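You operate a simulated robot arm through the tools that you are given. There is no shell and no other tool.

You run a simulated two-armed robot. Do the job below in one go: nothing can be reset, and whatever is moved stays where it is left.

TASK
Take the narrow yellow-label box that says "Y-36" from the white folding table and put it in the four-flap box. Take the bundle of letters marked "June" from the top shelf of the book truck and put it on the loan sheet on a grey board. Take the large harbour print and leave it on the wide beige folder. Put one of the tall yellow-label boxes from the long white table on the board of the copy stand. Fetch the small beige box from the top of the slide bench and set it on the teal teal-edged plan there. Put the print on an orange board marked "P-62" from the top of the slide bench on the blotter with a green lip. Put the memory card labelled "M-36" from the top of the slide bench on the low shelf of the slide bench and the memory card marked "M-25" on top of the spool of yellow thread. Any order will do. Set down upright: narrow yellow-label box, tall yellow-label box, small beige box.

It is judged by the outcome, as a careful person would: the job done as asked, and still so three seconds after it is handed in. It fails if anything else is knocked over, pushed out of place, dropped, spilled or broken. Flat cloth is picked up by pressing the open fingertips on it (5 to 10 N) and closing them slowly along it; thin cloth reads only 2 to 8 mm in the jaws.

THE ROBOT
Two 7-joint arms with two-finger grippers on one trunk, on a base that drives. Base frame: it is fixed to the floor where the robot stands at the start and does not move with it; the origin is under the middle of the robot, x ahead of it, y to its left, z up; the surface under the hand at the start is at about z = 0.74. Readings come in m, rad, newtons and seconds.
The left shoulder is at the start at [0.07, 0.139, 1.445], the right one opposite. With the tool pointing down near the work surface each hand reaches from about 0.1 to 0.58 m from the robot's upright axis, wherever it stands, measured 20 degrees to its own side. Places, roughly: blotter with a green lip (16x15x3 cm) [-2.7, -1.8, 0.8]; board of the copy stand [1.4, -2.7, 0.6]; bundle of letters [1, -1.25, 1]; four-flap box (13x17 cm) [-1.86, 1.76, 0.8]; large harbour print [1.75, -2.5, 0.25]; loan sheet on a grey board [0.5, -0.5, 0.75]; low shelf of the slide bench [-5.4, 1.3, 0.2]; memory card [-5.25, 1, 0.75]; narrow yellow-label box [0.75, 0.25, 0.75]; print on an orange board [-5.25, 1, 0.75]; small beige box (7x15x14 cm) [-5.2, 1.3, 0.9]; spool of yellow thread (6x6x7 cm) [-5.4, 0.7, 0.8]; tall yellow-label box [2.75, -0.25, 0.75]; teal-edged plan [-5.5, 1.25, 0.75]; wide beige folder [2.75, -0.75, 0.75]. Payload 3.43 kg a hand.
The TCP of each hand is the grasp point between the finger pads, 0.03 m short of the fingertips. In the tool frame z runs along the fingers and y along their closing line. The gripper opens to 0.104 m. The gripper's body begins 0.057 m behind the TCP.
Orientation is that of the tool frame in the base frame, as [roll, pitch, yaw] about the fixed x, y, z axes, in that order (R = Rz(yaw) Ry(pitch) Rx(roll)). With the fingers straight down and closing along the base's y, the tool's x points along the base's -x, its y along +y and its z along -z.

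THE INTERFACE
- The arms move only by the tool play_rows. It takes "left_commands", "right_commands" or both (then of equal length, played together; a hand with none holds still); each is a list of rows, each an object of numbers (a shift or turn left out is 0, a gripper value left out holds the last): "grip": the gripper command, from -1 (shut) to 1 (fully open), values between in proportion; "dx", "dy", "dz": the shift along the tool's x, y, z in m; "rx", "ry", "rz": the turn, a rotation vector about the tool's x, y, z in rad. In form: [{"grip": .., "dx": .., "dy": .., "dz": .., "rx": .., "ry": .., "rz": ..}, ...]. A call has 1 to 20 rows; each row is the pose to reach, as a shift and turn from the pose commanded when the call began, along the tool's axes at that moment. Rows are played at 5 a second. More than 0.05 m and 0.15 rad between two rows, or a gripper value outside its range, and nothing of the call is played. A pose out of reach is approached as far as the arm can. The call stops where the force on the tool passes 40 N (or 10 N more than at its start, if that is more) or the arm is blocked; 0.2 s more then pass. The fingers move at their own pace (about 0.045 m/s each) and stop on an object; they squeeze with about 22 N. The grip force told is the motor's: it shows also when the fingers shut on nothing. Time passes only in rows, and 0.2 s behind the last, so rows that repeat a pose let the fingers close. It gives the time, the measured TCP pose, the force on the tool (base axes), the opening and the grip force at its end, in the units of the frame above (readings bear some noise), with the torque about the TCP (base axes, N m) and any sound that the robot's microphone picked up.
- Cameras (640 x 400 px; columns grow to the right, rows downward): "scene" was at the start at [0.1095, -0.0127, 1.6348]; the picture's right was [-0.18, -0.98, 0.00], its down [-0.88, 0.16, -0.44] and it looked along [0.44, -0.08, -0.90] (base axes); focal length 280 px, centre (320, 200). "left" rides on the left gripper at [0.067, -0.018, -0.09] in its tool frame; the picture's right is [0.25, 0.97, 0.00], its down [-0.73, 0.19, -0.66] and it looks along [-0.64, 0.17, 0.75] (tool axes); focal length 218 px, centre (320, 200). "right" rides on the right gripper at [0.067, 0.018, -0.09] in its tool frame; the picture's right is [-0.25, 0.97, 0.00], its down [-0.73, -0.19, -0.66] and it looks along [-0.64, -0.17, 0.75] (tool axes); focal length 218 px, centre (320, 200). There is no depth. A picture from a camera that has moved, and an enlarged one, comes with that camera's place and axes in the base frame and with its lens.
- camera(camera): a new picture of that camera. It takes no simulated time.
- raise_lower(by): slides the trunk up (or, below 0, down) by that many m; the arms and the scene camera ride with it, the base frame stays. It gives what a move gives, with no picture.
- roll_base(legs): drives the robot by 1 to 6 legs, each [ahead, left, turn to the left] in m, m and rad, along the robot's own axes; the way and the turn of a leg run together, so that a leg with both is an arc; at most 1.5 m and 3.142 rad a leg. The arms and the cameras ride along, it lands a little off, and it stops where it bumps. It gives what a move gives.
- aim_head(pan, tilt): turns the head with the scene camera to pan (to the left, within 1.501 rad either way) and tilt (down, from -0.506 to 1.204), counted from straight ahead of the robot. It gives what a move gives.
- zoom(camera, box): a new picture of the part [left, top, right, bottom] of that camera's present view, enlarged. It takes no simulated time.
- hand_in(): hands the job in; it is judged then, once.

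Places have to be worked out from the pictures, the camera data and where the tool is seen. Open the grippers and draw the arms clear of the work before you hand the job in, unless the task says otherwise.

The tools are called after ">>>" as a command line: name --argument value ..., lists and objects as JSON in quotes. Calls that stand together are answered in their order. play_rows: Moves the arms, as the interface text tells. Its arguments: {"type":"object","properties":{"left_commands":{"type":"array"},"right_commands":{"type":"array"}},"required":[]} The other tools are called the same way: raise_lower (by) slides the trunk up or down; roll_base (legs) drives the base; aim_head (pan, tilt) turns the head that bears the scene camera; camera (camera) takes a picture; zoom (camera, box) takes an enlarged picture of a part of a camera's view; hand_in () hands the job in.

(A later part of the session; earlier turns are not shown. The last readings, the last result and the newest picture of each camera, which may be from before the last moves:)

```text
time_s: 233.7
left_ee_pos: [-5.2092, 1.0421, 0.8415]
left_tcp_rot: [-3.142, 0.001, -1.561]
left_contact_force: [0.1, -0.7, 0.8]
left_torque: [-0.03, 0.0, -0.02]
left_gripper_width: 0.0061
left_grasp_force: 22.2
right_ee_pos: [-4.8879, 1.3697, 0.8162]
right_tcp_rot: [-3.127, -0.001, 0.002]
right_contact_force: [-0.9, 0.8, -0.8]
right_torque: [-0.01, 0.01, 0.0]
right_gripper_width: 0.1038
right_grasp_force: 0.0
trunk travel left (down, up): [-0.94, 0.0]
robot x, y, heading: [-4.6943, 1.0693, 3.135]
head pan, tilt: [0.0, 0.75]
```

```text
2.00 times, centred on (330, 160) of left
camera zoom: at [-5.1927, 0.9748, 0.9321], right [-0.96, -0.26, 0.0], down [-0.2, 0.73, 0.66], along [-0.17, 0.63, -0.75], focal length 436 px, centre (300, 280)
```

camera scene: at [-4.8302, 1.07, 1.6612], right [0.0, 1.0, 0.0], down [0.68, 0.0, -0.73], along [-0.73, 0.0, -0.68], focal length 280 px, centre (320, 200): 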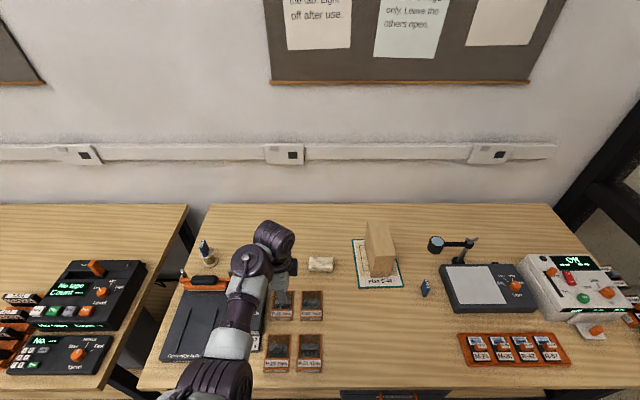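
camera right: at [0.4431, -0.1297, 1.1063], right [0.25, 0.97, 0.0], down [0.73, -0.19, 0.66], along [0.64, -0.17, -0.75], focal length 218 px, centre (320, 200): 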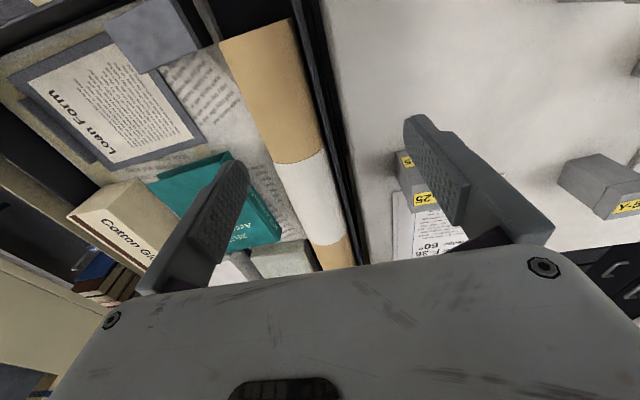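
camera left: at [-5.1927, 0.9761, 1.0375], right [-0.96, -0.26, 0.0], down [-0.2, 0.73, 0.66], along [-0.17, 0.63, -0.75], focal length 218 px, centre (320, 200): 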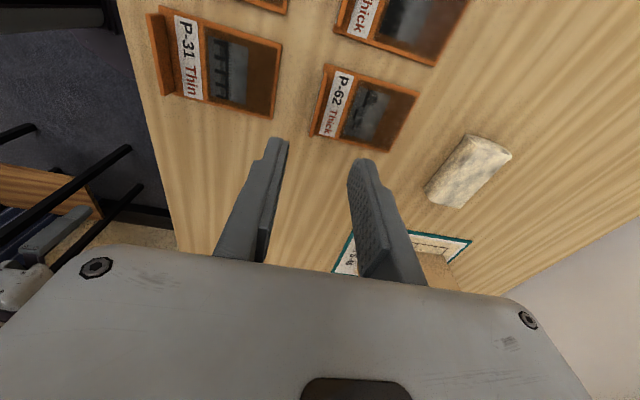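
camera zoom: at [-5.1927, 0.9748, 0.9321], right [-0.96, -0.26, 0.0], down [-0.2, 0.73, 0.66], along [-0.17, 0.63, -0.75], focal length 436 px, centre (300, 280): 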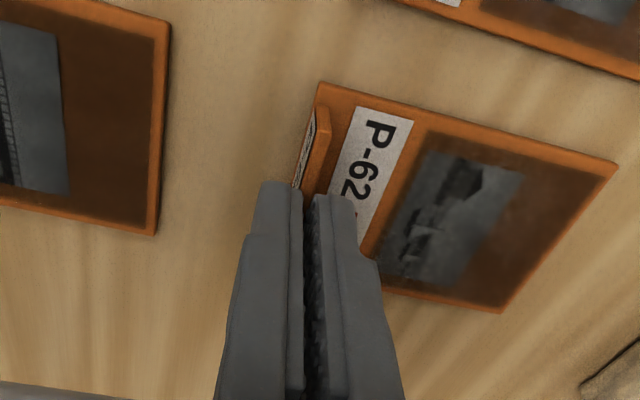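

The tab is gripped (0.006 m wide). I lift the board slowly by 12 cm and check that it stays level.

>>> play_rows --left_commands '[{"grip": -1, "dz": -0.01}, {"grip": -1, "dz": -0.03}, {"grip": -1, "dz": -0.06}, {"grip": -1, "dz": -0.09}, {"grip": -1, "dz": -0.12}, {"grip": -1, "dz": -0.12}]'

>>> camera --camera "left"

>>> camera --camera "scene"

```text
time_s: 235.1
left_ee_pos: [-5.2098, 1.0427, 0.9612]
left_tcp_rot: [-3.14, 0.001, -1.561]
left_contact_force: [-0.6, 0.6, -0.6]
left_torque: [-0.04, 0.03, 0.02]
left_gripper_width: 0.0061
left_grasp_force: 22.1
right_ee_pos: [-4.8874, 1.3702, 0.8159]
right_tcp_rot: [-3.128, 0.0, 0.002]
right_contact_force: [0.6, -1.0, 0.0]
right_torque: [-0.02, 0.02, 0.03]
right_gripper_width: 0.1039
right_grasp_force: 0.1
trunk travel left (down, up): [-0.94, 0.0]
robot x, y, heading: [-4.6943, 1.0703, 3.135]
head pan, tilt: [0.0, 0.75]
```

```text
taken
camera left: at [-5.1927, 0.9748, 1.052], right [-0.96, -0.26, 0.0], down [-0.2, 0.73, 0.66], along [-0.17, 0.63, -0.75], focal length 218 px, centre (320, 200)
```

left: 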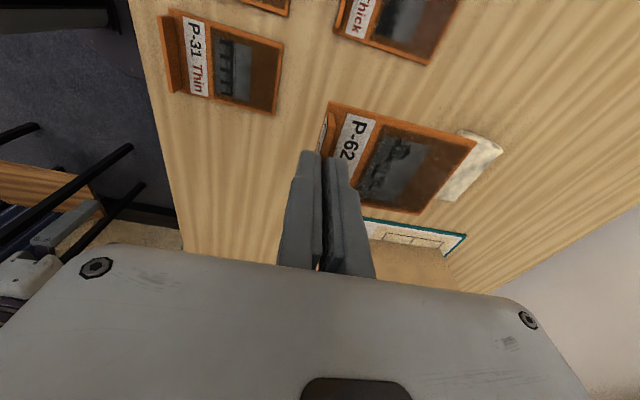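

```text
taken
camera scene: at [-4.8304, 1.0698, 1.6611], right [0.0, 1.0, 0.0], down [0.68, 0.0, -0.73], along [-0.73, 0.0, -0.68], focal length 280 px, centre (320, 200)
```

scene: 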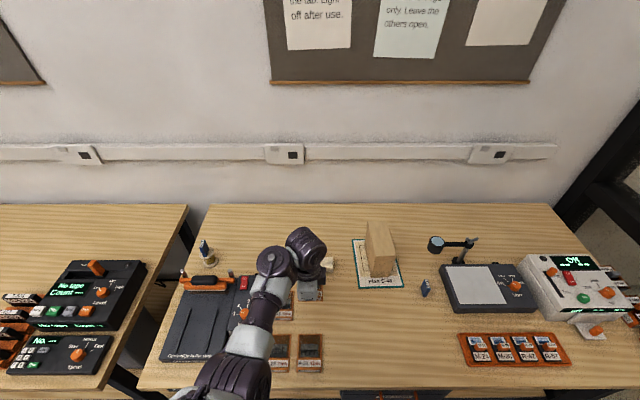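

P-62 is held level. I back away 0.55 m from the bench, turn left to face -y, and look for the blotter.

>>> roll_base --legs '[[-0.55, 0, 0], [0, 0, 1.57]]'

>>> aim_head --pan 0.0 --tilt 0.4

>>> camera --camera "scene"

>>> aim_head --pan 0.8 --tilt 0.4

>>> camera --camera "scene"

```text
time_s: 242.2
left_ee_pos: [-4.1031, 0.5536, 0.9625]
left_tcp_rot: [-3.141, 0.002, 0.018]
left_contact_force: [0.1, 0.3, 0.5]
left_torque: [-0.01, -0.01, 0.01]
left_gripper_width: 0.0059
left_grasp_force: 22.0
right_ee_pos: [-4.4322, 0.8744, 0.8154]
right_tcp_rot: [-3.128, -0.001, 1.581]
right_contact_force: [1.4, -0.4, 0.5]
right_torque: [0.0, 0.0, 0.01]
right_gripper_width: 0.1041
right_grasp_force: 0.1
trunk travel left (down, up): [-0.94, 0.0]
robot x, y, heading: [-4.1357, 1.067, -1.566]
head pan, tilt: [0.0, 0.75]
```

```text
time_s: 243.0
left_ee_pos: [-4.1023, 0.5536, 0.9625]
left_tcp_rot: [-3.139, 0.003, 0.016]
left_contact_force: [-0.2, 0.3, -0.1]
left_torque: [0.01, -0.02, 0.03]
left_gripper_width: 0.0058
left_grasp_force: 22.5
right_ee_pos: [-4.4319, 0.8733, 0.8159]
right_tcp_rot: [-3.126, 0.001, 1.581]
right_contact_force: [0.9, 0.2, 0.0]
right_torque: [0.03, 0.01, -0.03]
right_gripper_width: 0.104
right_grasp_force: 0.1
trunk travel left (down, up): [-0.94, 0.0]
robot x, y, heading: [-4.1338, 1.0667, -1.57]
head pan, tilt: [0.0, 0.4]
```

```text
taken
camera scene: at [-4.1368, 0.9245, 1.6922], right [-1.0, 0.0, 0.0], down [0.0, 0.39, -0.92], along [0.0, -0.92, -0.39], focal length 280 px, centre (320, 200)
```

scene: 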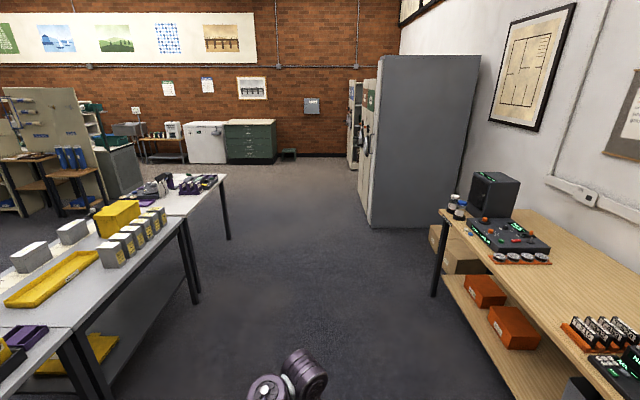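

```text
time_s: 244.1
left_ee_pos: [-4.1035, 0.5533, 0.962]
left_tcp_rot: [-3.141, 0.003, 0.016]
left_contact_force: [0.6, -0.2, -0.2]
left_torque: [0.07, -0.02, 0.02]
left_gripper_width: 0.0061
left_grasp_force: 22.0
right_ee_pos: [-4.4329, 0.8736, 0.8159]
right_tcp_rot: [-3.128, 0.0, 1.58]
right_contact_force: [-1.7, 0.2, -0.1]
right_torque: [-0.01, 0.02, -0.02]
right_gripper_width: 0.104
right_grasp_force: 0.0
trunk travel left (down, up): [-0.94, 0.0]
robot x, y, heading: [-4.1347, 1.0693, -1.57]
head pan, tilt: [0.799, 0.4]
```

```text
taken
camera scene: at [-4.0707, 0.9527, 1.6923], right [-0.7, -0.72, 0.0], down [-0.28, 0.27, -0.92], along [0.66, -0.64, -0.39], focal length 280 px, centre (320, 200)
```

scene: 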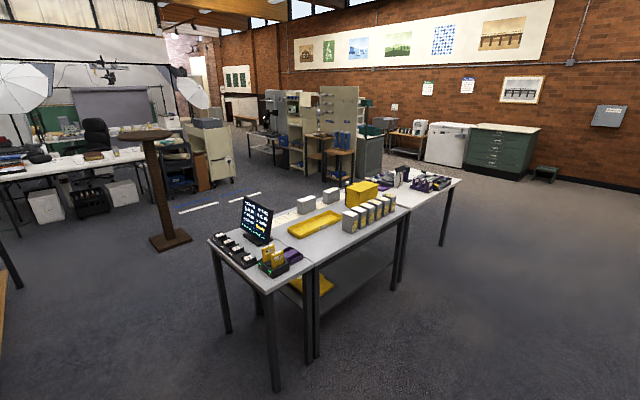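

The scanning tables run along -y; the blotter should be on the far (purple) section near y≈-1.8. The corridor beside them is clear, so I drive 1.5 m down it and look again.

>>> roll_base --legs '[[1.5, 0.12, 0], [0.5, 0, 0]]'

>>> aim_head --pan 0.7 --tilt 0.5

>>> camera --camera "scene"

>>> zoom --camera "scene" --box '[200, 120, 480, 300]'

>>> camera --camera "left"

```text
refused: leg 1 is longer than a leg can be; nothing moved
```

```text
time_s: 244.8
left_ee_pos: [-4.1031, 0.5546, 0.9626]
left_tcp_rot: [3.141, 0.003, 0.018]
left_contact_force: [-0.1, 0.2, 0.1]
left_torque: [0.02, 0.01, -0.01]
left_gripper_width: 0.0061
left_grasp_force: 22.0
right_ee_pos: [-4.4316, 0.8747, 0.8173]
right_tcp_rot: [-3.127, 0.0, 1.579]
right_contact_force: [0.4, -0.1, 0.9]
right_torque: [-0.01, 0.01, 0.0]
right_gripper_width: 0.1041
right_grasp_force: 0.0
trunk travel left (down, up): [-0.94, 0.0]
robot x, y, heading: [-4.1346, 1.071, -1.568]
head pan, tilt: [0.7, 0.499]
```

```text
taken
camera scene: at [-4.0784, 0.9477, 1.6832], right [-0.76, -0.65, 0.0], down [-0.31, 0.36, -0.88], along [0.57, -0.67, -0.48], focal length 280 px, centre (320, 200)
```

scene: 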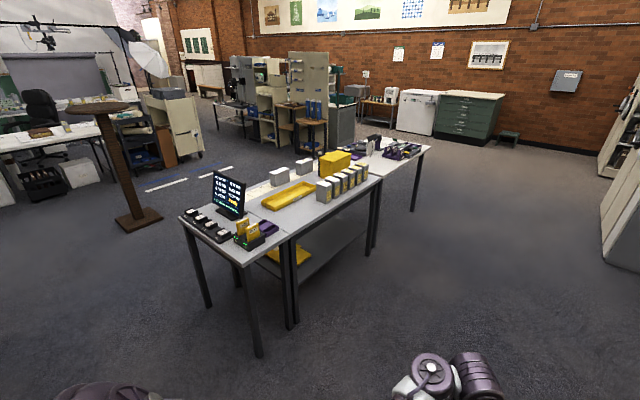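

```text
2.22 times, centred on (340, 210) of scene
camera zoom: at [-4.0784, 0.9477, 1.6832], right [-0.76, -0.65, 0.0], down [-0.31, 0.36, -0.88], along [0.57, -0.67, -0.48], focal length 623 px, centre (276, 178)
```

zoom: 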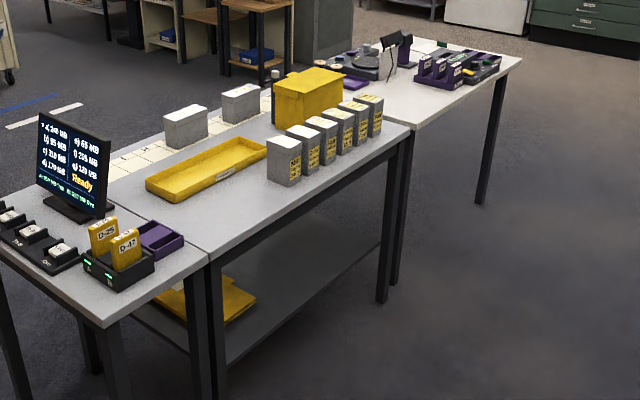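

```text
taken
camera left: at [-4.0367, 0.572, 1.0519], right [0.27, -0.96, 0.0], down [-0.73, -0.2, 0.66], along [-0.63, -0.18, -0.75], focal length 218 px, centre (320, 200)
```

left: 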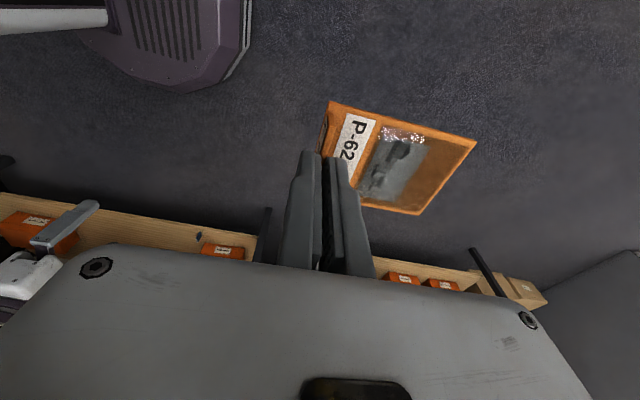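

Each leg is limited to 1.5 m. I resend with shorter legs.

>>> roll_base --legs '[[1.4, 0.1, 0], [0.65, 0, 0]]'

>>> aim_head --pan 0.9 --tilt 0.5

>>> camera --camera "scene"

>>> zoom --camera "scene" --box '[200, 120, 440, 270]'

```text
time_s: 255.1
left_ee_pos: [-4.0148, -1.506, 0.9632]
left_tcp_rot: [-3.141, 0.002, 0.007]
left_contact_force: [0.3, -0.3, -0.1]
left_torque: [0.03, 0.04, -0.01]
left_gripper_width: 0.0058
left_grasp_force: 22.0
right_ee_pos: [-4.3406, -1.1814, 0.8164]
right_tcp_rot: [-3.128, 0.003, 1.569]
right_contact_force: [0.6, 0.7, -0.5]
right_torque: [-0.02, 0.03, 0.03]
right_gripper_width: 0.1043
right_grasp_force: 0.1
trunk travel left (down, up): [-0.94, 0.0]
robot x, y, heading: [-4.0403, -0.9883, -1.576]
head pan, tilt: [0.7, 0.499]
```

```text
time_s: 255.8
left_ee_pos: [-4.0138, -1.5075, 0.9629]
left_tcp_rot: [-3.139, 0.001, 0.008]
left_contact_force: [0.1, -0.4, 1.0]
left_torque: [0.04, -0.01, -0.01]
left_gripper_width: 0.006
left_grasp_force: 22.0
right_ee_pos: [-4.341, -1.1817, 0.8154]
right_tcp_rot: [-3.128, -0.001, 1.569]
right_contact_force: [0.3, -0.6, -0.1]
right_torque: [-0.02, 0.0, 0.0]
right_gripper_width: 0.1039
right_grasp_force: 0.1
trunk travel left (down, up): [-0.94, 0.0]
robot x, y, heading: [-4.0424, -0.9925, -1.575]
head pan, tilt: [0.901, 0.499]
```

```text
taken
camera scene: at [-3.9728, -1.1007, 1.6831], right [-0.63, -0.78, 0.0], down [-0.37, 0.3, -0.88], along [0.68, -0.55, -0.48], focal length 280 px, centre (320, 200)
```

scene: 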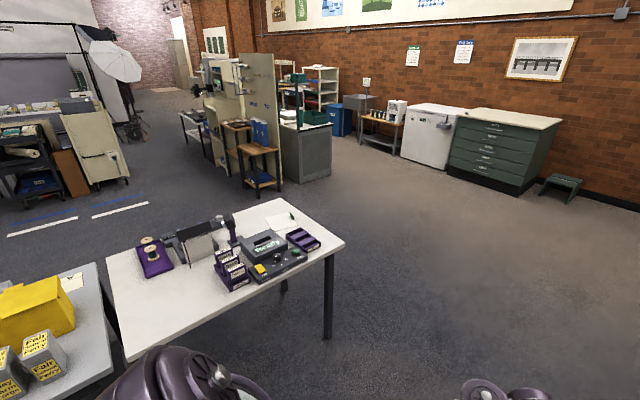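

```text
2.67 times, centred on (320, 195) of scene
camera zoom: at [-3.9728, -1.1007, 1.6831], right [-0.63, -0.78, 0.0], down [-0.37, 0.3, -0.88], along [0.68, -0.55, -0.48], focal length 748 px, centre (320, 213)
```

zoom: 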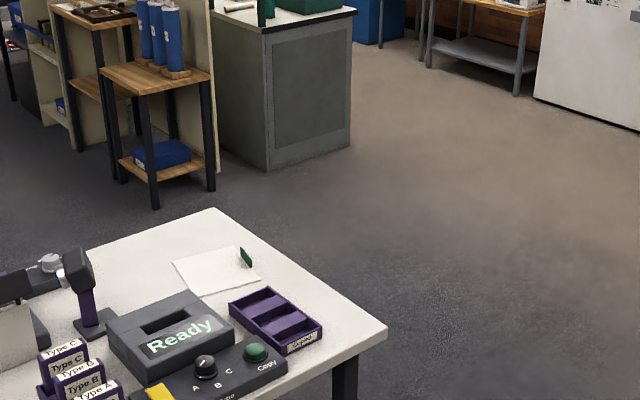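

The blotter (white pad, green lip on its -y edge) lies at ≈(-2.71, -1.815), yaw ≈-0.12, table z≈0.75, table end at y≈-1.97. I drive round to the table's end, face +y, and keep clear while turning.

>>> roll_base --legs '[[1.4, 0.25, 0], [0.35, 0.5, 0], [0, 0.75, 0]]'

>>> roll_base --legs '[[0, 0, 3.13]]'

>>> aim_head --pan 0.0 --tilt 0.6

>>> camera --camera "scene"

```text
time_s: 269.4
left_ee_pos: [-2.5461, -3.2476, 0.962]
left_tcp_rot: [3.141, -0.001, -0.009]
left_contact_force: [0.8, -0.4, -0.6]
left_torque: [0.0, 0.02, -0.02]
left_gripper_width: 0.0061
left_grasp_force: 21.9
right_ee_pos: [-2.869, -2.9191, 0.8163]
right_tcp_rot: [-3.128, -0.001, 1.553]
right_contact_force: [0.7, 0.2, 0.9]
right_torque: [0.01, -0.02, 0.02]
right_gripper_width: 0.1041
right_grasp_force: 0.1
trunk travel left (down, up): [-0.94, 0.0]
robot x, y, heading: [-2.5659, -2.7318, -1.593]
head pan, tilt: [0.901, 0.499]
```

```text
time_s: 277.0
left_ee_pos: [-2.5561, -2.2154, 0.9621]
left_tcp_rot: [-3.141, 0.002, 3.079]
left_contact_force: [0.1, -0.2, -1.1]
left_torque: [-0.01, 0.02, -0.01]
left_gripper_width: 0.006
left_grasp_force: 22.2
right_ee_pos: [-2.2515, -2.5607, 0.8157]
right_tcp_rot: [-3.128, 0.001, -1.642]
right_contact_force: [0.0, -0.5, -0.5]
right_torque: [0.0, 0.0, 0.05]
right_gripper_width: 0.104
right_grasp_force: 0.2
trunk travel left (down, up): [-0.94, 0.0]
robot x, y, heading: [-2.5621, -2.733, 1.494]
head pan, tilt: [0.901, 0.499]
```

```text
time_s: 278.2
left_ee_pos: [-2.5544, -2.2156, 0.9625]
left_tcp_rot: [-3.142, 0.001, 3.08]
left_contact_force: [-0.1, -0.6, -0.8]
left_torque: [-0.04, 0.02, -0.01]
left_gripper_width: 0.0061
left_grasp_force: 22.2
right_ee_pos: [-2.2524, -2.5621, 0.816]
right_tcp_rot: [-3.129, 0.0, -1.641]
right_contact_force: [0.6, 0.1, -0.1]
right_torque: [-0.02, 0.0, 0.01]
right_gripper_width: 0.1039
right_grasp_force: 0.1
trunk travel left (down, up): [-0.94, 0.0]
robot x, y, heading: [-2.5668, -2.7341, 1.487]
head pan, tilt: [0.0, 0.6]
```

```text
taken
camera scene: at [-2.556, -2.5953, 1.674], right [1.0, -0.08, 0.0], down [-0.04, -0.56, -0.83], along [0.06, 0.82, -0.56], focal length 280 px, centre (320, 200)
```

scene: 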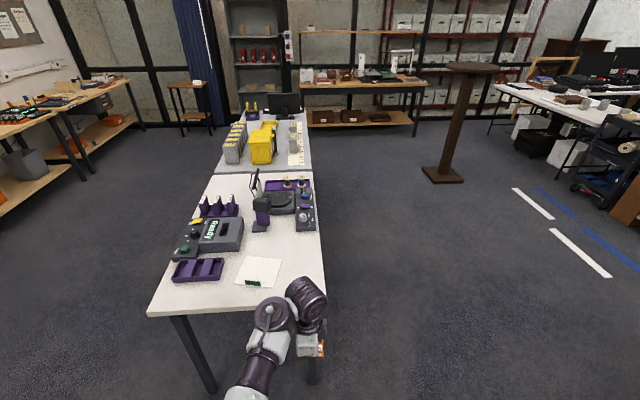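

I now face the table end; the blotter is just ahead-left. I zoom to measure it.

>>> zoom --camera "scene" --box '[200, 230, 340, 320]'

>>> camera --camera "left"

```text
4.44 times, centred on (270, 275) of scene
camera zoom: at [-2.556, -2.5953, 1.674], right [1.0, -0.08, 0.0], down [-0.04, -0.56, -0.83], along [0.06, 0.82, -0.56], focal length 1247 px, centre (542, -133)
```

zoom: 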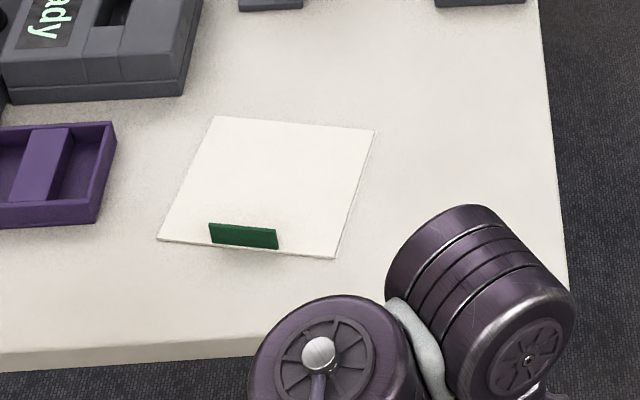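

```text
taken
camera left: at [-2.6241, -2.2298, 1.0518], right [-0.19, 0.98, 0.0], down [0.74, 0.15, 0.66], along [0.65, 0.13, -0.75], focal length 218 px, centre (320, 200)
```

left: 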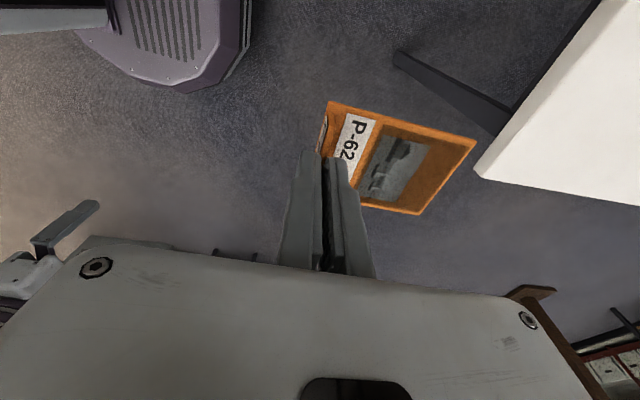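

Blotter (stereo): z≈0.778, centre (-2.7435, -1.787), edges yawed -0.195 rad, lip on the -y edge. I rotate the hand so the board extends to my left along the blotter, while still clear of the table.

>>> play_rows --left_commands '[{"grip": -1, "rz": -0.12}, {"grip": -1, "rz": -0.24}, {"grip": -1, "rz": -0.36}, {"grip": -1, "rz": -0.48}, {"grip": -1, "rz": -0.6}, {"grip": -1, "rz": -0.72}, {"grip": -1, "rz": -0.84}, {"grip": -1, "rz": -0.96}, {"grip": -1, "rz": -1.08}, {"grip": -1, "rz": -1.2}, {"grip": -1, "rz": -1.32}, {"grip": -1, "rz": -1.436}, {"grip": -1, "rz": -1.436}]'

>>> camera --camera "left"

>>> camera --camera "scene"

```text
time_s: 281.0
left_ee_pos: [-2.5558, -2.2164, 0.9607]
left_tcp_rot: [-3.14, 0.001, -1.767]
left_contact_force: [-0.7, -0.4, -1.0]
left_torque: [-0.02, -0.03, 0.0]
left_gripper_width: 0.0059
left_grasp_force: 22.2
right_ee_pos: [-2.2527, -2.561, 0.8166]
right_tcp_rot: [-3.127, 0.001, -1.642]
right_contact_force: [0.7, -0.5, 0.0]
right_torque: [0.0, -0.02, 0.0]
right_gripper_width: 0.1042
right_grasp_force: 0.1
trunk travel left (down, up): [-0.94, 0.0]
robot x, y, heading: [-2.5647, -2.7328, 1.495]
head pan, tilt: [0.0, 0.6]
```

```text
taken
camera left: at [-2.5519, -2.2862, 1.052], right [-1.0, -0.06, 0.0], down [-0.05, 0.75, 0.66], along [-0.04, 0.66, -0.75], focal length 218 px, centre (320, 200)
```

left: 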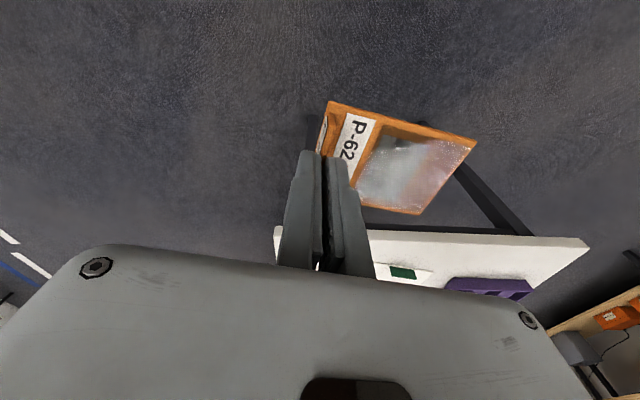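

```text
taken
camera scene: at [-2.5559, -2.5954, 1.674], right [1.0, -0.08, 0.0], down [-0.04, -0.56, -0.82], along [0.06, 0.82, -0.57], focal length 280 px, centre (320, 200)
```

scene: 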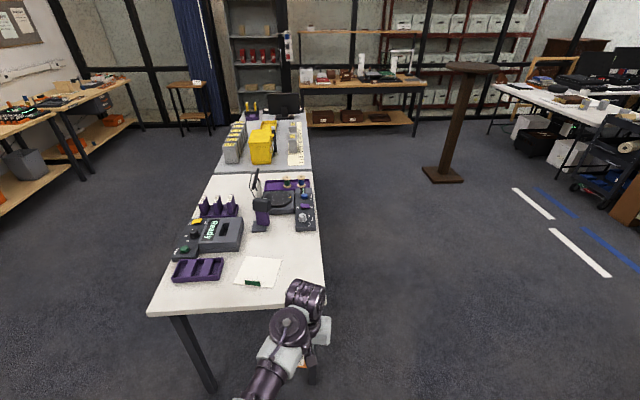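

The board now extends to my left, level. I strafe left 0.17 m, drive ahead 0.3 m, and re-check the position over the table.

>>> roll_base --legs '[[0, 0.17, 0], [0.3, 0, 0]]'

>>> camera --camera "scene"

>>> camera --camera "left"

```text
time_s: 284.1
left_ee_pos: [-2.7133, -1.9095, 0.963]
left_tcp_rot: [-3.14, 0.001, -1.755]
left_contact_force: [0.4, -0.7, -0.1]
left_torque: [0.0, -0.03, -0.03]
left_gripper_width: 0.0061
left_grasp_force: 22.6
right_ee_pos: [-2.4057, -2.25, 0.8164]
right_tcp_rot: [-3.128, 0.002, -1.629]
right_contact_force: [0.8, -0.2, -0.7]
right_torque: [-0.02, 0.0, -0.04]
right_gripper_width: 0.104
right_grasp_force: 0.0
trunk travel left (down, up): [-0.94, 0.0]
robot x, y, heading: [-2.7133, -2.4239, 1.508]
head pan, tilt: [0.0, 0.6]
```

```text
taken
camera scene: at [-2.7089, -2.2894, 1.6743], right [1.0, -0.06, 0.0], down [-0.04, -0.56, -0.83], along [0.05, 0.82, -0.56], focal length 280 px, centre (320, 200)
```

scene: 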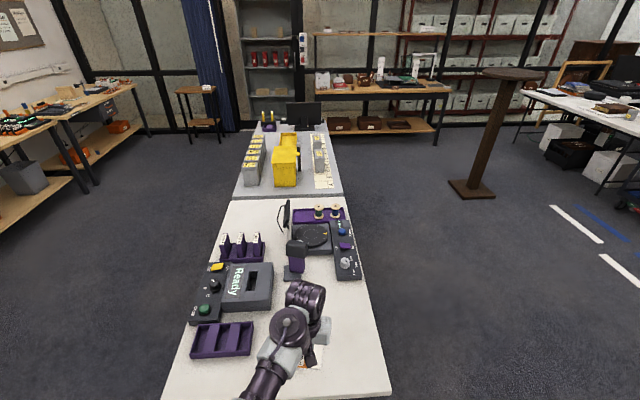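

```text
taken
camera left: at [-2.709, -1.9793, 1.0527], right [-1.0, -0.07, 0.0], down [-0.05, 0.75, 0.66], along [-0.05, 0.66, -0.75], focal length 218 px, centre (320, 200)
```

left: 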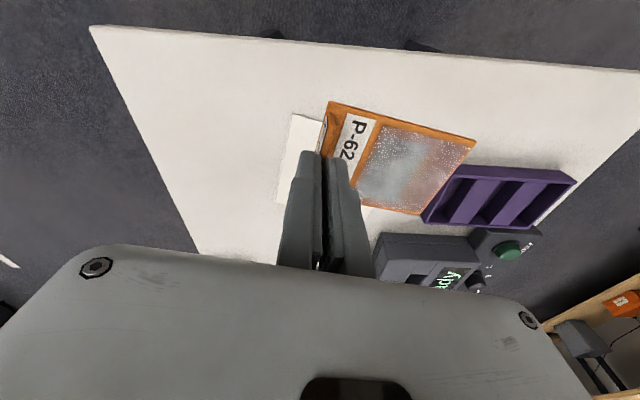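

The blotter position agrees from the wrist camera. I drive 0.115 m ahead (and 1 cm right).

>>> roll_base --legs '[[0.115, -0.01, 0]]'

>>> camera --camera "left"

>>> aim_head --pan 0.1 --tilt 0.95

>>> camera --camera "scene"

```text
time_s: 285.4
left_ee_pos: [-2.6958, -1.796, 0.9636]
left_tcp_rot: [-3.139, 0.0, -1.757]
left_contact_force: [1.2, 0.8, -0.1]
left_torque: [-0.02, -0.01, -0.02]
left_gripper_width: 0.0061
left_grasp_force: 21.9
right_ee_pos: [-2.3883, -2.138, 0.8165]
right_tcp_rot: [-3.129, 0.001, -1.63]
right_contact_force: [-0.6, 0.2, 0.3]
right_torque: [0.03, 0.01, -0.02]
right_gripper_width: 0.104
right_grasp_force: 0.1
trunk travel left (down, up): [-0.94, 0.0]
robot x, y, heading: [-2.6988, -2.3111, 1.504]
head pan, tilt: [0.0, 0.6]
```

```text
taken
camera left: at [-2.692, -1.8665, 1.0528], right [-1.0, -0.07, 0.0], down [-0.05, 0.75, 0.66], along [-0.05, 0.66, -0.75], focal length 218 px, centre (320, 200)
```

left: 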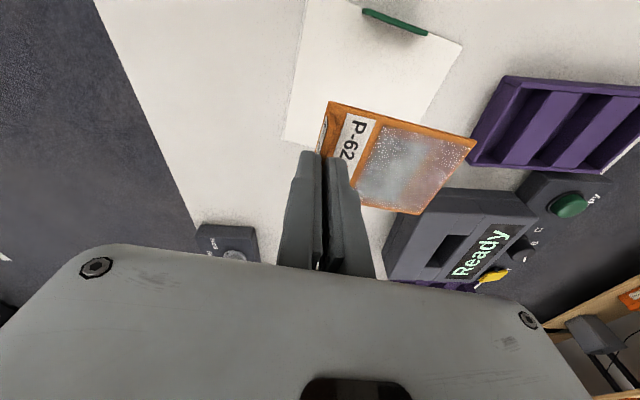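

```text
time_s: 286.2
left_ee_pos: [-2.6955, -1.7943, 0.9615]
left_tcp_rot: [-3.14, 0.0, -1.755]
left_contact_force: [-0.6, -1.2, 0.1]
left_torque: [-0.01, 0.02, 0.01]
left_gripper_width: 0.0058
left_grasp_force: 22.2
right_ee_pos: [-2.3889, -2.1353, 0.8155]
right_tcp_rot: [-3.127, -0.002, -1.631]
right_contact_force: [-0.5, -0.6, 0.3]
right_torque: [-0.02, 0.01, 0.0]
right_gripper_width: 0.1043
right_grasp_force: 0.1
trunk travel left (down, up): [-0.94, 0.0]
robot x, y, heading: [-2.6978, -2.3097, 1.507]
head pan, tilt: [0.099, 0.949]
```

```text
taken
camera scene: at [-2.6998, -2.1878, 1.6456], right [1.0, 0.04, 0.0], down [0.03, -0.81, -0.58], along [-0.02, 0.58, -0.81], focal length 280 px, centre (320, 200)
```

scene: 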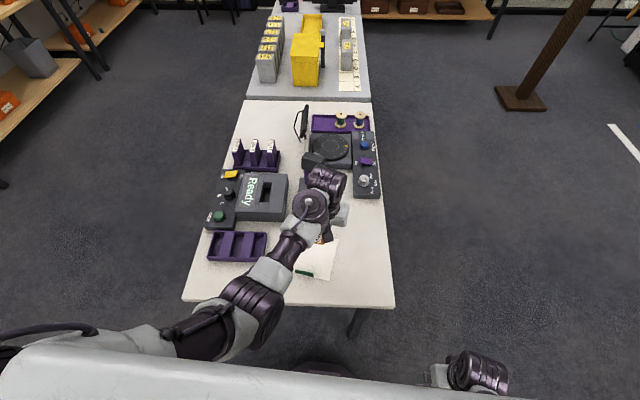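

Board and blotter line up (within 5 mm). I lower with the trunk: first 12 cm, then small steps.

>>> raise_lower --by -0.12

>>> camera --camera "left"

>>> camera --camera "scene"

```text
time_s: 287.7
left_ee_pos: [-2.6961, -1.7951, 0.8424]
left_tcp_rot: [-3.141, -0.002, -1.754]
left_contact_force: [-0.1, -1.1, 0.4]
left_torque: [0.04, -0.01, 0.0]
left_gripper_width: 0.0058
left_grasp_force: 21.5
right_ee_pos: [-2.389, -2.137, 0.6963]
right_tcp_rot: [-3.127, 0.001, -1.63]
right_contact_force: [0.4, -0.1, 1.0]
right_torque: [0.0, 0.01, 0.02]
right_gripper_width: 0.1041
right_grasp_force: 0.1
trunk travel left (down, up): [-0.82, 0.12]
robot x, y, heading: [-2.6988, -2.3139, 1.511]
head pan, tilt: [0.099, 0.949]
```

```text
taken
camera left: at [-2.6918, -1.8648, 0.932], right [-1.0, -0.07, 0.0], down [-0.05, 0.75, 0.66], along [-0.05, 0.65, -0.75], focal length 218 px, centre (320, 200)
```

left: 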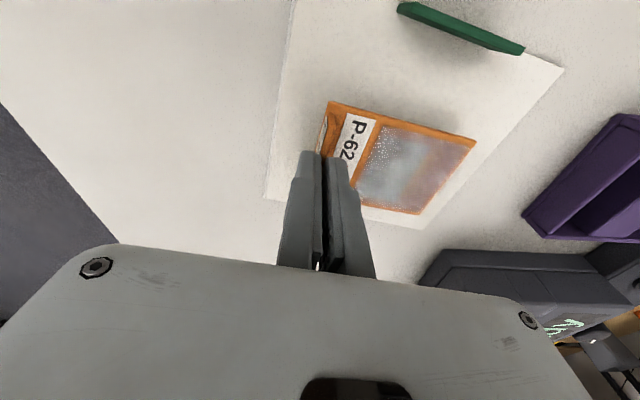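

```text
taken
camera scene: at [-2.7, -2.1894, 1.5257], right [1.0, 0.04, 0.0], down [0.03, -0.81, -0.58], along [-0.02, 0.58, -0.81], focal length 280 px, centre (320, 200)
```

scene: 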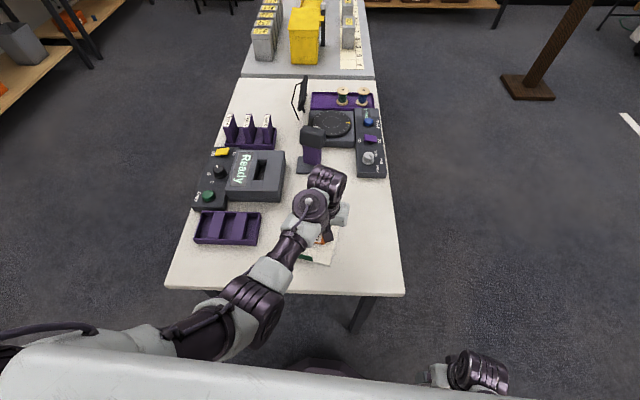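

>>> raise_lower --by -0.022

>>> raise_lower --by -0.004

>>> camera --camera "left"

```text
time_s: 288.4
left_ee_pos: [-2.6956, -1.7941, 0.824]
left_tcp_rot: [-3.141, 0.008, -1.756]
left_contact_force: [-1.8, 1.7, 26.6]
left_torque: [0.11, 0.01, 0.0]
left_gripper_width: 0.0059
left_grasp_force: 22.4
right_ee_pos: [-2.389, -2.1378, 0.673]
right_tcp_rot: [-3.128, 0.001, -1.628]
right_contact_force: [0.0, -0.5, -0.1]
right_torque: [0.02, 0.02, -0.01]
right_gripper_width: 0.1042
right_grasp_force: 0.0
trunk travel left (down, up): [-0.798, 0.142]
robot x, y, heading: [-2.6979, -2.3049, 1.509]
head pan, tilt: [0.099, 0.949]
```

```text
time_s: 288.9
left_ee_pos: [-2.6944, -1.7962, 0.8173]
left_tcp_rot: [-3.14, 0.003, -1.756]
left_contact_force: [0.8, 5.6, 24.3]
left_torque: [0.23, 0.01, -0.06]
left_gripper_width: 0.0062
left_grasp_force: 22.0
right_ee_pos: [-2.3885, -2.1379, 0.6705]
right_tcp_rot: [-3.128, 0.001, -1.629]
right_contact_force: [-0.4, -0.5, -0.5]
right_torque: [0.02, 0.02, 0.0]
right_gripper_width: 0.1039
right_grasp_force: 0.0
trunk travel left (down, up): [-0.794, 0.146]
robot x, y, heading: [-2.6976, -2.3061, 1.509]
head pan, tilt: [0.099, 0.949]
```

```text
taken
camera left: at [-2.6914, -1.8659, 0.9072], right [-1.0, -0.07, 0.0], down [-0.05, 0.75, 0.66], along [-0.04, 0.66, -0.75], focal length 218 px, centre (320, 200)
```

left: 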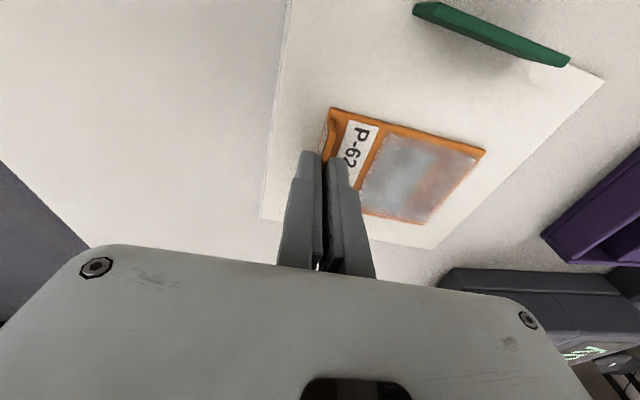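

The board has reached the blotter (firmer contact than intended, ~24 N). I relieve 3 mm and open the fingers a little, slowly.

>>> raise_lower --by 0.003

>>> play_rows --left_commands '[{"grip": -0.9}, {"grip": -0.8}, {"grip": -0.7}, {"grip": -0.6}, {"grip": -0.5}, {"grip": -0.4}, {"grip": -0.4}]'

>>> camera --camera "left"

```text
time_s: 289.4
left_ee_pos: [-2.6949, -1.7973, 0.8175]
left_tcp_rot: [-3.14, -0.003, -1.756]
left_contact_force: [1.7, 1.7, 6.3]
left_torque: [0.35, -0.08, -0.05]
left_gripper_width: 0.006
left_grasp_force: 21.8
right_ee_pos: [-2.3881, -2.1375, 0.6727]
right_tcp_rot: [-3.127, 0.0, -1.63]
right_contact_force: [0.3, -0.6, -0.6]
right_torque: [-0.02, 0.01, -0.01]
right_gripper_width: 0.1041
right_grasp_force: 0.0
trunk travel left (down, up): [-0.797, 0.143]
robot x, y, heading: [-2.6959, -2.3136, 1.507]
head pan, tilt: [0.099, 0.949]
```

```text
time_s: 291.0
left_ee_pos: [-2.6955, -1.7945, 0.8193]
left_tcp_rot: [-3.139, -0.003, -1.756]
left_contact_force: [-0.3, -0.2, -0.3]
left_torque: [-0.03, -0.02, 0.0]
left_gripper_width: 0.0312
left_grasp_force: 0.1
right_ee_pos: [-2.3898, -2.1356, 0.6731]
right_tcp_rot: [-3.127, -0.001, -1.631]
right_contact_force: [0.7, 0.4, 0.2]
right_torque: [-0.03, -0.03, -0.01]
right_gripper_width: 0.1041
right_grasp_force: 0.0
trunk travel left (down, up): [-0.797, 0.143]
robot x, y, heading: [-2.6969, -2.3125, 1.512]
head pan, tilt: [0.099, 0.949]
```

```text
taken
camera left: at [-2.6917, -1.8647, 0.909], right [-1.0, -0.07, 0.0], down [-0.05, 0.75, 0.66], along [-0.05, 0.65, -0.75], focal length 218 px, centre (320, 200)
```

left: 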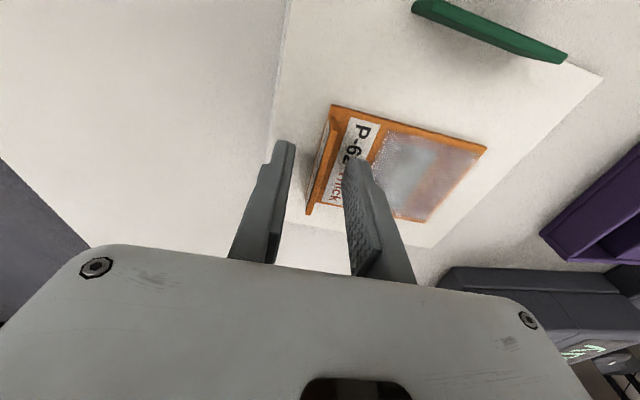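

Released; the print lies on the blotter. I raise the trunk straight up and inspect.

>>> raise_lower --by 0.14

>>> camera --camera "left"

>>> zoom --camera "left" --box '[260, 0, 500, 180]'

```text
time_s: 292.7
left_ee_pos: [-2.696, -1.7946, 0.9591]
left_tcp_rot: [-3.14, -0.001, -1.754]
left_contact_force: [0.1, -0.3, -0.6]
left_torque: [-0.01, 0.0, -0.02]
left_gripper_width: 0.0313
left_grasp_force: 0.1
right_ee_pos: [-2.3883, -2.1372, 0.8122]
right_tcp_rot: [-3.128, -0.002, -1.628]
right_contact_force: [1.2, 0.0, 0.1]
right_torque: [0.01, 0.0, 0.0]
right_gripper_width: 0.1042
right_grasp_force: 0.1
trunk travel left (down, up): [-0.937, 0.003]
robot x, y, heading: [-2.7004, -2.3083, 1.513]
head pan, tilt: [0.099, 0.949]
```

```text
taken
camera left: at [-2.6918, -1.8647, 1.0488], right [-1.0, -0.07, 0.0], down [-0.05, 0.75, 0.66], along [-0.05, 0.65, -0.76], focal length 218 px, centre (320, 200)
```

left: 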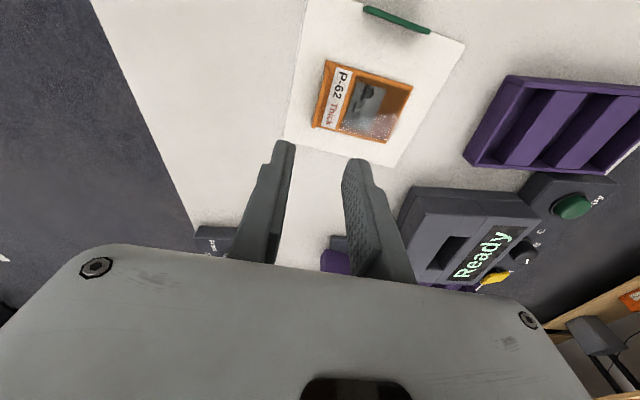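

```text
2.22 times, centred on (380, 90) of left
camera zoom: at [-2.6918, -1.8647, 1.0488], right [-1.0, -0.07, 0.0], down [-0.05, 0.75, 0.66], along [-0.05, 0.65, -0.76], focal length 485 px, centre (187, 444)
```

zoom: 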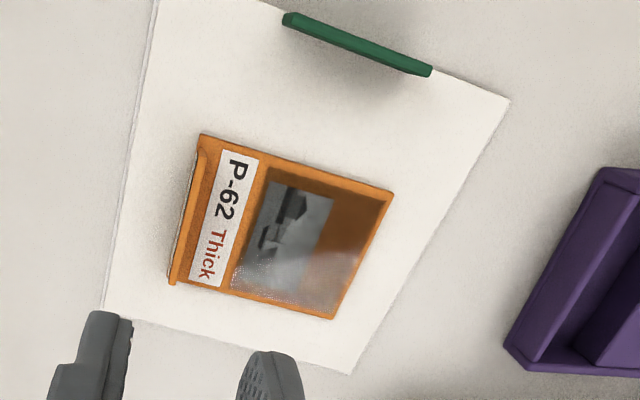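

P-62 rests on the blotter. Next are the jobs on the east side. I back away from this table, turn to face +x, and drive east along the free aisle.

>>> roll_base --legs '[[-0.45, 0, 0], [0, 0, -1.51], [0.75, 0, 0], [0.4, 0.85, 0]]'

>>> aim_head --pan 0.0 --tilt 0.4

>>> camera --camera "scene"

```text
time_s: 307.3
left_ee_pos: [-1.0961, -1.8362, 0.9608]
left_tcp_rot: [-3.139, -0.002, 3.043]
left_contact_force: [0.1, -0.3, -0.5]
left_torque: [-0.02, 0.04, -0.01]
left_gripper_width: 0.031
left_grasp_force: 0.0
right_ee_pos: [-1.4083, -2.1719, 0.8134]
right_tcp_rot: [-3.129, -0.001, -3.114]
right_contact_force: [-0.8, 0.8, 0.5]
right_torque: [0.03, -0.03, 0.01]
right_gripper_width: 0.1039
right_grasp_force: 0.0
trunk travel left (down, up): [-0.937, 0.003]
robot x, y, heading: [-1.6093, -1.8771, 0.026]
head pan, tilt: [0.099, 0.949]
```

```text
time_s: 308.2
left_ee_pos: [-1.0954, -1.836, 0.9582]
left_tcp_rot: [-3.139, -0.002, 3.043]
left_contact_force: [0.5, 0.3, 0.3]
left_torque: [0.0, 0.01, 0.01]
left_gripper_width: 0.0313
left_grasp_force: 0.0
right_ee_pos: [-1.4097, -2.1735, 0.8126]
right_tcp_rot: [-3.127, -0.001, -3.113]
right_contact_force: [-0.9, 0.2, -0.3]
right_torque: [0.01, 0.01, -0.01]
right_gripper_width: 0.1041
right_grasp_force: 0.0
trunk travel left (down, up): [-0.937, 0.003]
robot x, y, heading: [-1.6067, -1.8776, 0.021]
head pan, tilt: [0.0, 0.4]
```

```text
taken
camera scene: at [-1.4687, -1.8771, 1.6892], right [0.02, -1.0, 0.0], down [-0.39, -0.01, -0.92], along [0.92, 0.02, -0.39], focal length 280 px, centre (320, 200)
```

scene: 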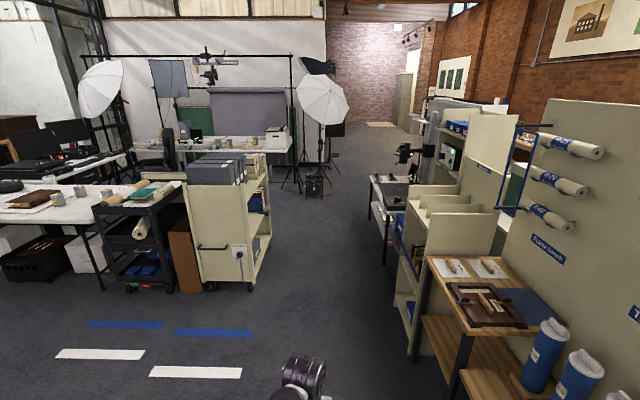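

The aisle between the book truck (left) and benches (right) is clear. I drive on to about x=0.95, then turn left to face the truck's south side.

>>> roll_base --legs '[[1.4, 0.05, 0], [1.1, 0, 0]]'

>>> aim_head --pan 1.0 --tilt 0.5

>>> camera --camera "scene"

>>> aim_head --pan -0.9 --tilt 0.7

>>> camera --camera "scene"

```text
time_s: 320.2
left_ee_pos: [1.3333, -1.758, 0.9588]
left_tcp_rot: [-3.139, -0.001, 3.033]
left_contact_force: [0.2, -0.3, -0.5]
left_torque: [-0.01, -0.02, -0.01]
left_gripper_width: 0.031
left_grasp_force: 0.1
right_ee_pos: [1.0177, -2.0923, 0.8131]
right_tcp_rot: [-3.127, -0.001, -3.123]
right_contact_force: [-0.7, -0.4, -0.5]
right_torque: [0.03, -0.02, -0.02]
right_gripper_width: 0.104
right_grasp_force: 0.2
trunk travel left (down, up): [-0.937, 0.003]
robot x, y, heading: [0.8255, -1.7995, 0.016]
head pan, tilt: [0.0, 0.4]
```

```text
time_s: 321.4
left_ee_pos: [1.3342, -1.7582, 0.959]
left_tcp_rot: [-3.14, -0.002, 3.034]
left_contact_force: [0.0, 0.4, -0.2]
left_torque: [0.01, 0.03, 0.0]
left_gripper_width: 0.0311
left_grasp_force: 0.1
right_ee_pos: [1.0174, -2.091, 0.8132]
right_tcp_rot: [-3.129, -0.003, -3.123]
right_contact_force: [-0.8, 1.0, -0.3]
right_torque: [0.0, 0.0, -0.01]
right_gripper_width: 0.1041
right_grasp_force: 0.0
trunk travel left (down, up): [-0.937, 0.003]
robot x, y, heading: [0.8216, -1.796, 0.015]
head pan, tilt: [1.0, 0.499]
```

```text
taken
camera scene: at [0.917, -1.7195, 1.6801], right [0.85, -0.53, 0.0], down [-0.25, -0.41, -0.88], along [0.46, 0.74, -0.48], focal length 280 px, centre (320, 200)
```

scene: 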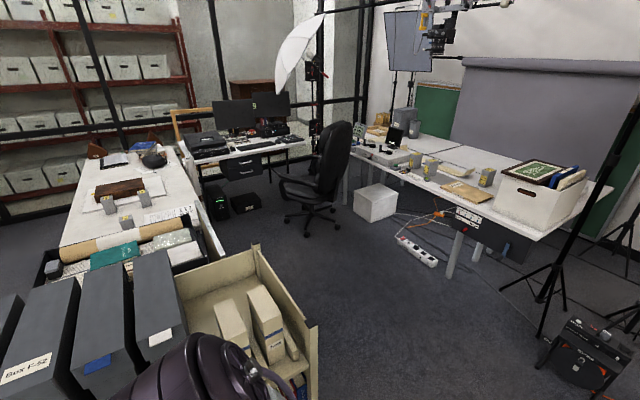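

```text
time_s: 323.3
left_ee_pos: [1.3348, -1.7584, 0.9594]
left_tcp_rot: [-3.139, -0.001, 3.033]
left_contact_force: [0.1, -0.7, 0.1]
left_torque: [0.02, -0.02, 0.0]
left_gripper_width: 0.0313
left_grasp_force: 0.0
right_ee_pos: [1.0182, -2.0903, 0.8132]
right_tcp_rot: [-3.128, -0.002, -3.122]
right_contact_force: [0.0, 0.2, -0.1]
right_torque: [0.03, 0.0, -0.03]
right_gripper_width: 0.1037
right_grasp_force: 0.0
trunk travel left (down, up): [-0.937, 0.003]
robot x, y, heading: [0.8213, -1.7951, 0.015]
head pan, tilt: [-0.901, 0.7]
```

```text
taken
camera scene: at [0.9224, -1.8625, 1.6624], right [-0.77, -0.63, 0.0], down [-0.41, 0.5, -0.76], along [0.48, -0.59, -0.64], focal length 280 px, centre (320, 200)
```

scene: 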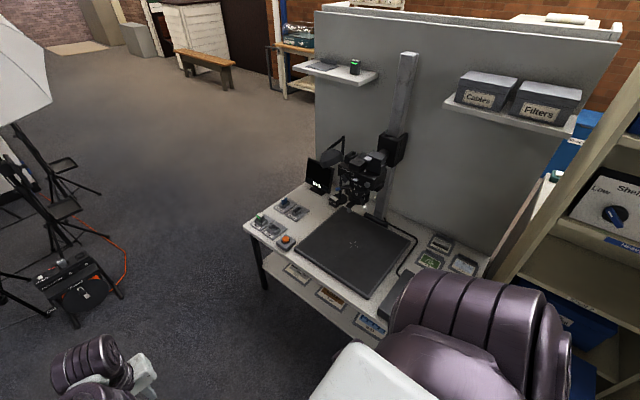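

I can see the letter bundles at the truck's far end and prints on the copy stand's lower shelf. I zoom on the prints now, then on the letters.

>>> zoom --camera "scene" --box '[230, 170, 470, 350]'

>>> zoom --camera "scene" --box '[270, 250, 400, 350]'

>>> aim_head --pan 0.9 --tilt 0.75

>>> camera --camera "scene"

>>> zoom --camera "scene" --box '[180, 150, 380, 300]'

```text
2.22 times, centred on (350, 260) of scene
camera zoom: at [0.9224, -1.8625, 1.6624], right [-0.77, -0.63, 0.0], down [-0.41, 0.5, -0.76], along [0.48, -0.59, -0.64], focal length 623 px, centre (253, 67)
```

zoom: 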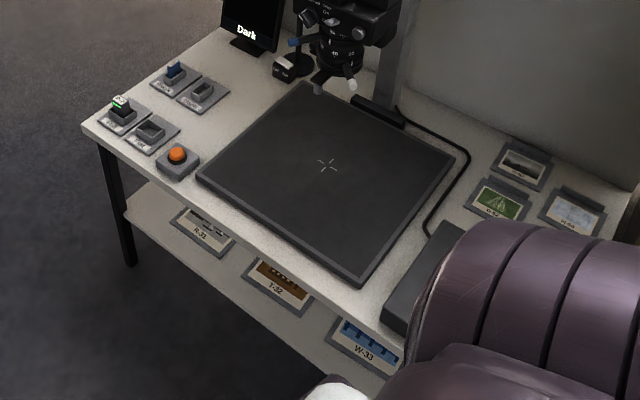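

```text
4.00 times, centred on (335, 300) of scene
camera zoom: at [0.9224, -1.8625, 1.6624], right [-0.77, -0.63, 0.0], down [-0.41, 0.5, -0.76], along [0.48, -0.59, -0.64], focal length 1122 px, centre (260, -200)
```

zoom: 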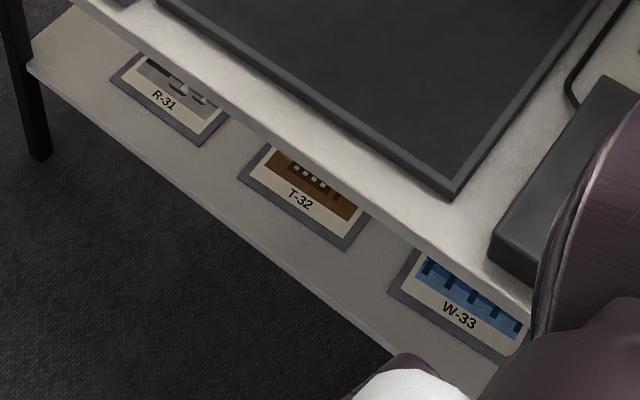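

```text
time_s: 325.1
left_ee_pos: [1.3351, -1.7581, 0.9587]
left_tcp_rot: [-3.139, -0.002, 3.033]
left_contact_force: [0.6, -0.5, 0.6]
left_torque: [0.01, -0.01, -0.04]
left_gripper_width: 0.0309
left_grasp_force: 0.1
right_ee_pos: [1.018, -2.0929, 0.8132]
right_tcp_rot: [-3.129, -0.001, -3.124]
right_contact_force: [0.3, -0.2, -1.4]
right_torque: [0.02, 0.0, 0.01]
right_gripper_width: 0.1039
right_grasp_force: 0.0
trunk travel left (down, up): [-0.937, 0.003]
robot x, y, heading: [0.8208, -1.7943, 0.013]
head pan, tilt: [0.901, 0.75]
```

```text
taken
camera scene: at [0.9193, -1.7311, 1.6582], right [0.79, -0.61, 0.0], down [-0.42, -0.54, -0.73], along [0.45, 0.58, -0.68], focal length 280 px, centre (320, 200)
```

scene: 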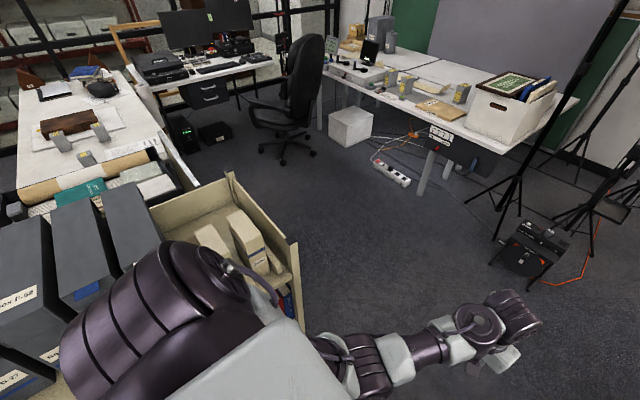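

```text
2.67 times, centred on (280, 225) of scene
camera zoom: at [0.9193, -1.7311, 1.6582], right [0.79, -0.61, 0.0], down [-0.42, -0.54, -0.73], along [0.45, 0.58, -0.68], focal length 748 px, centre (427, 133)
```

zoom: 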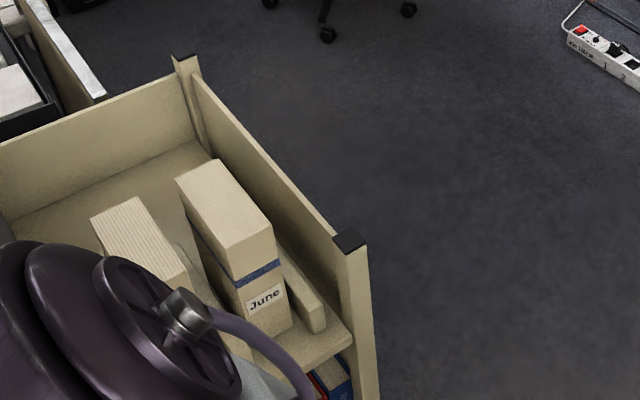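

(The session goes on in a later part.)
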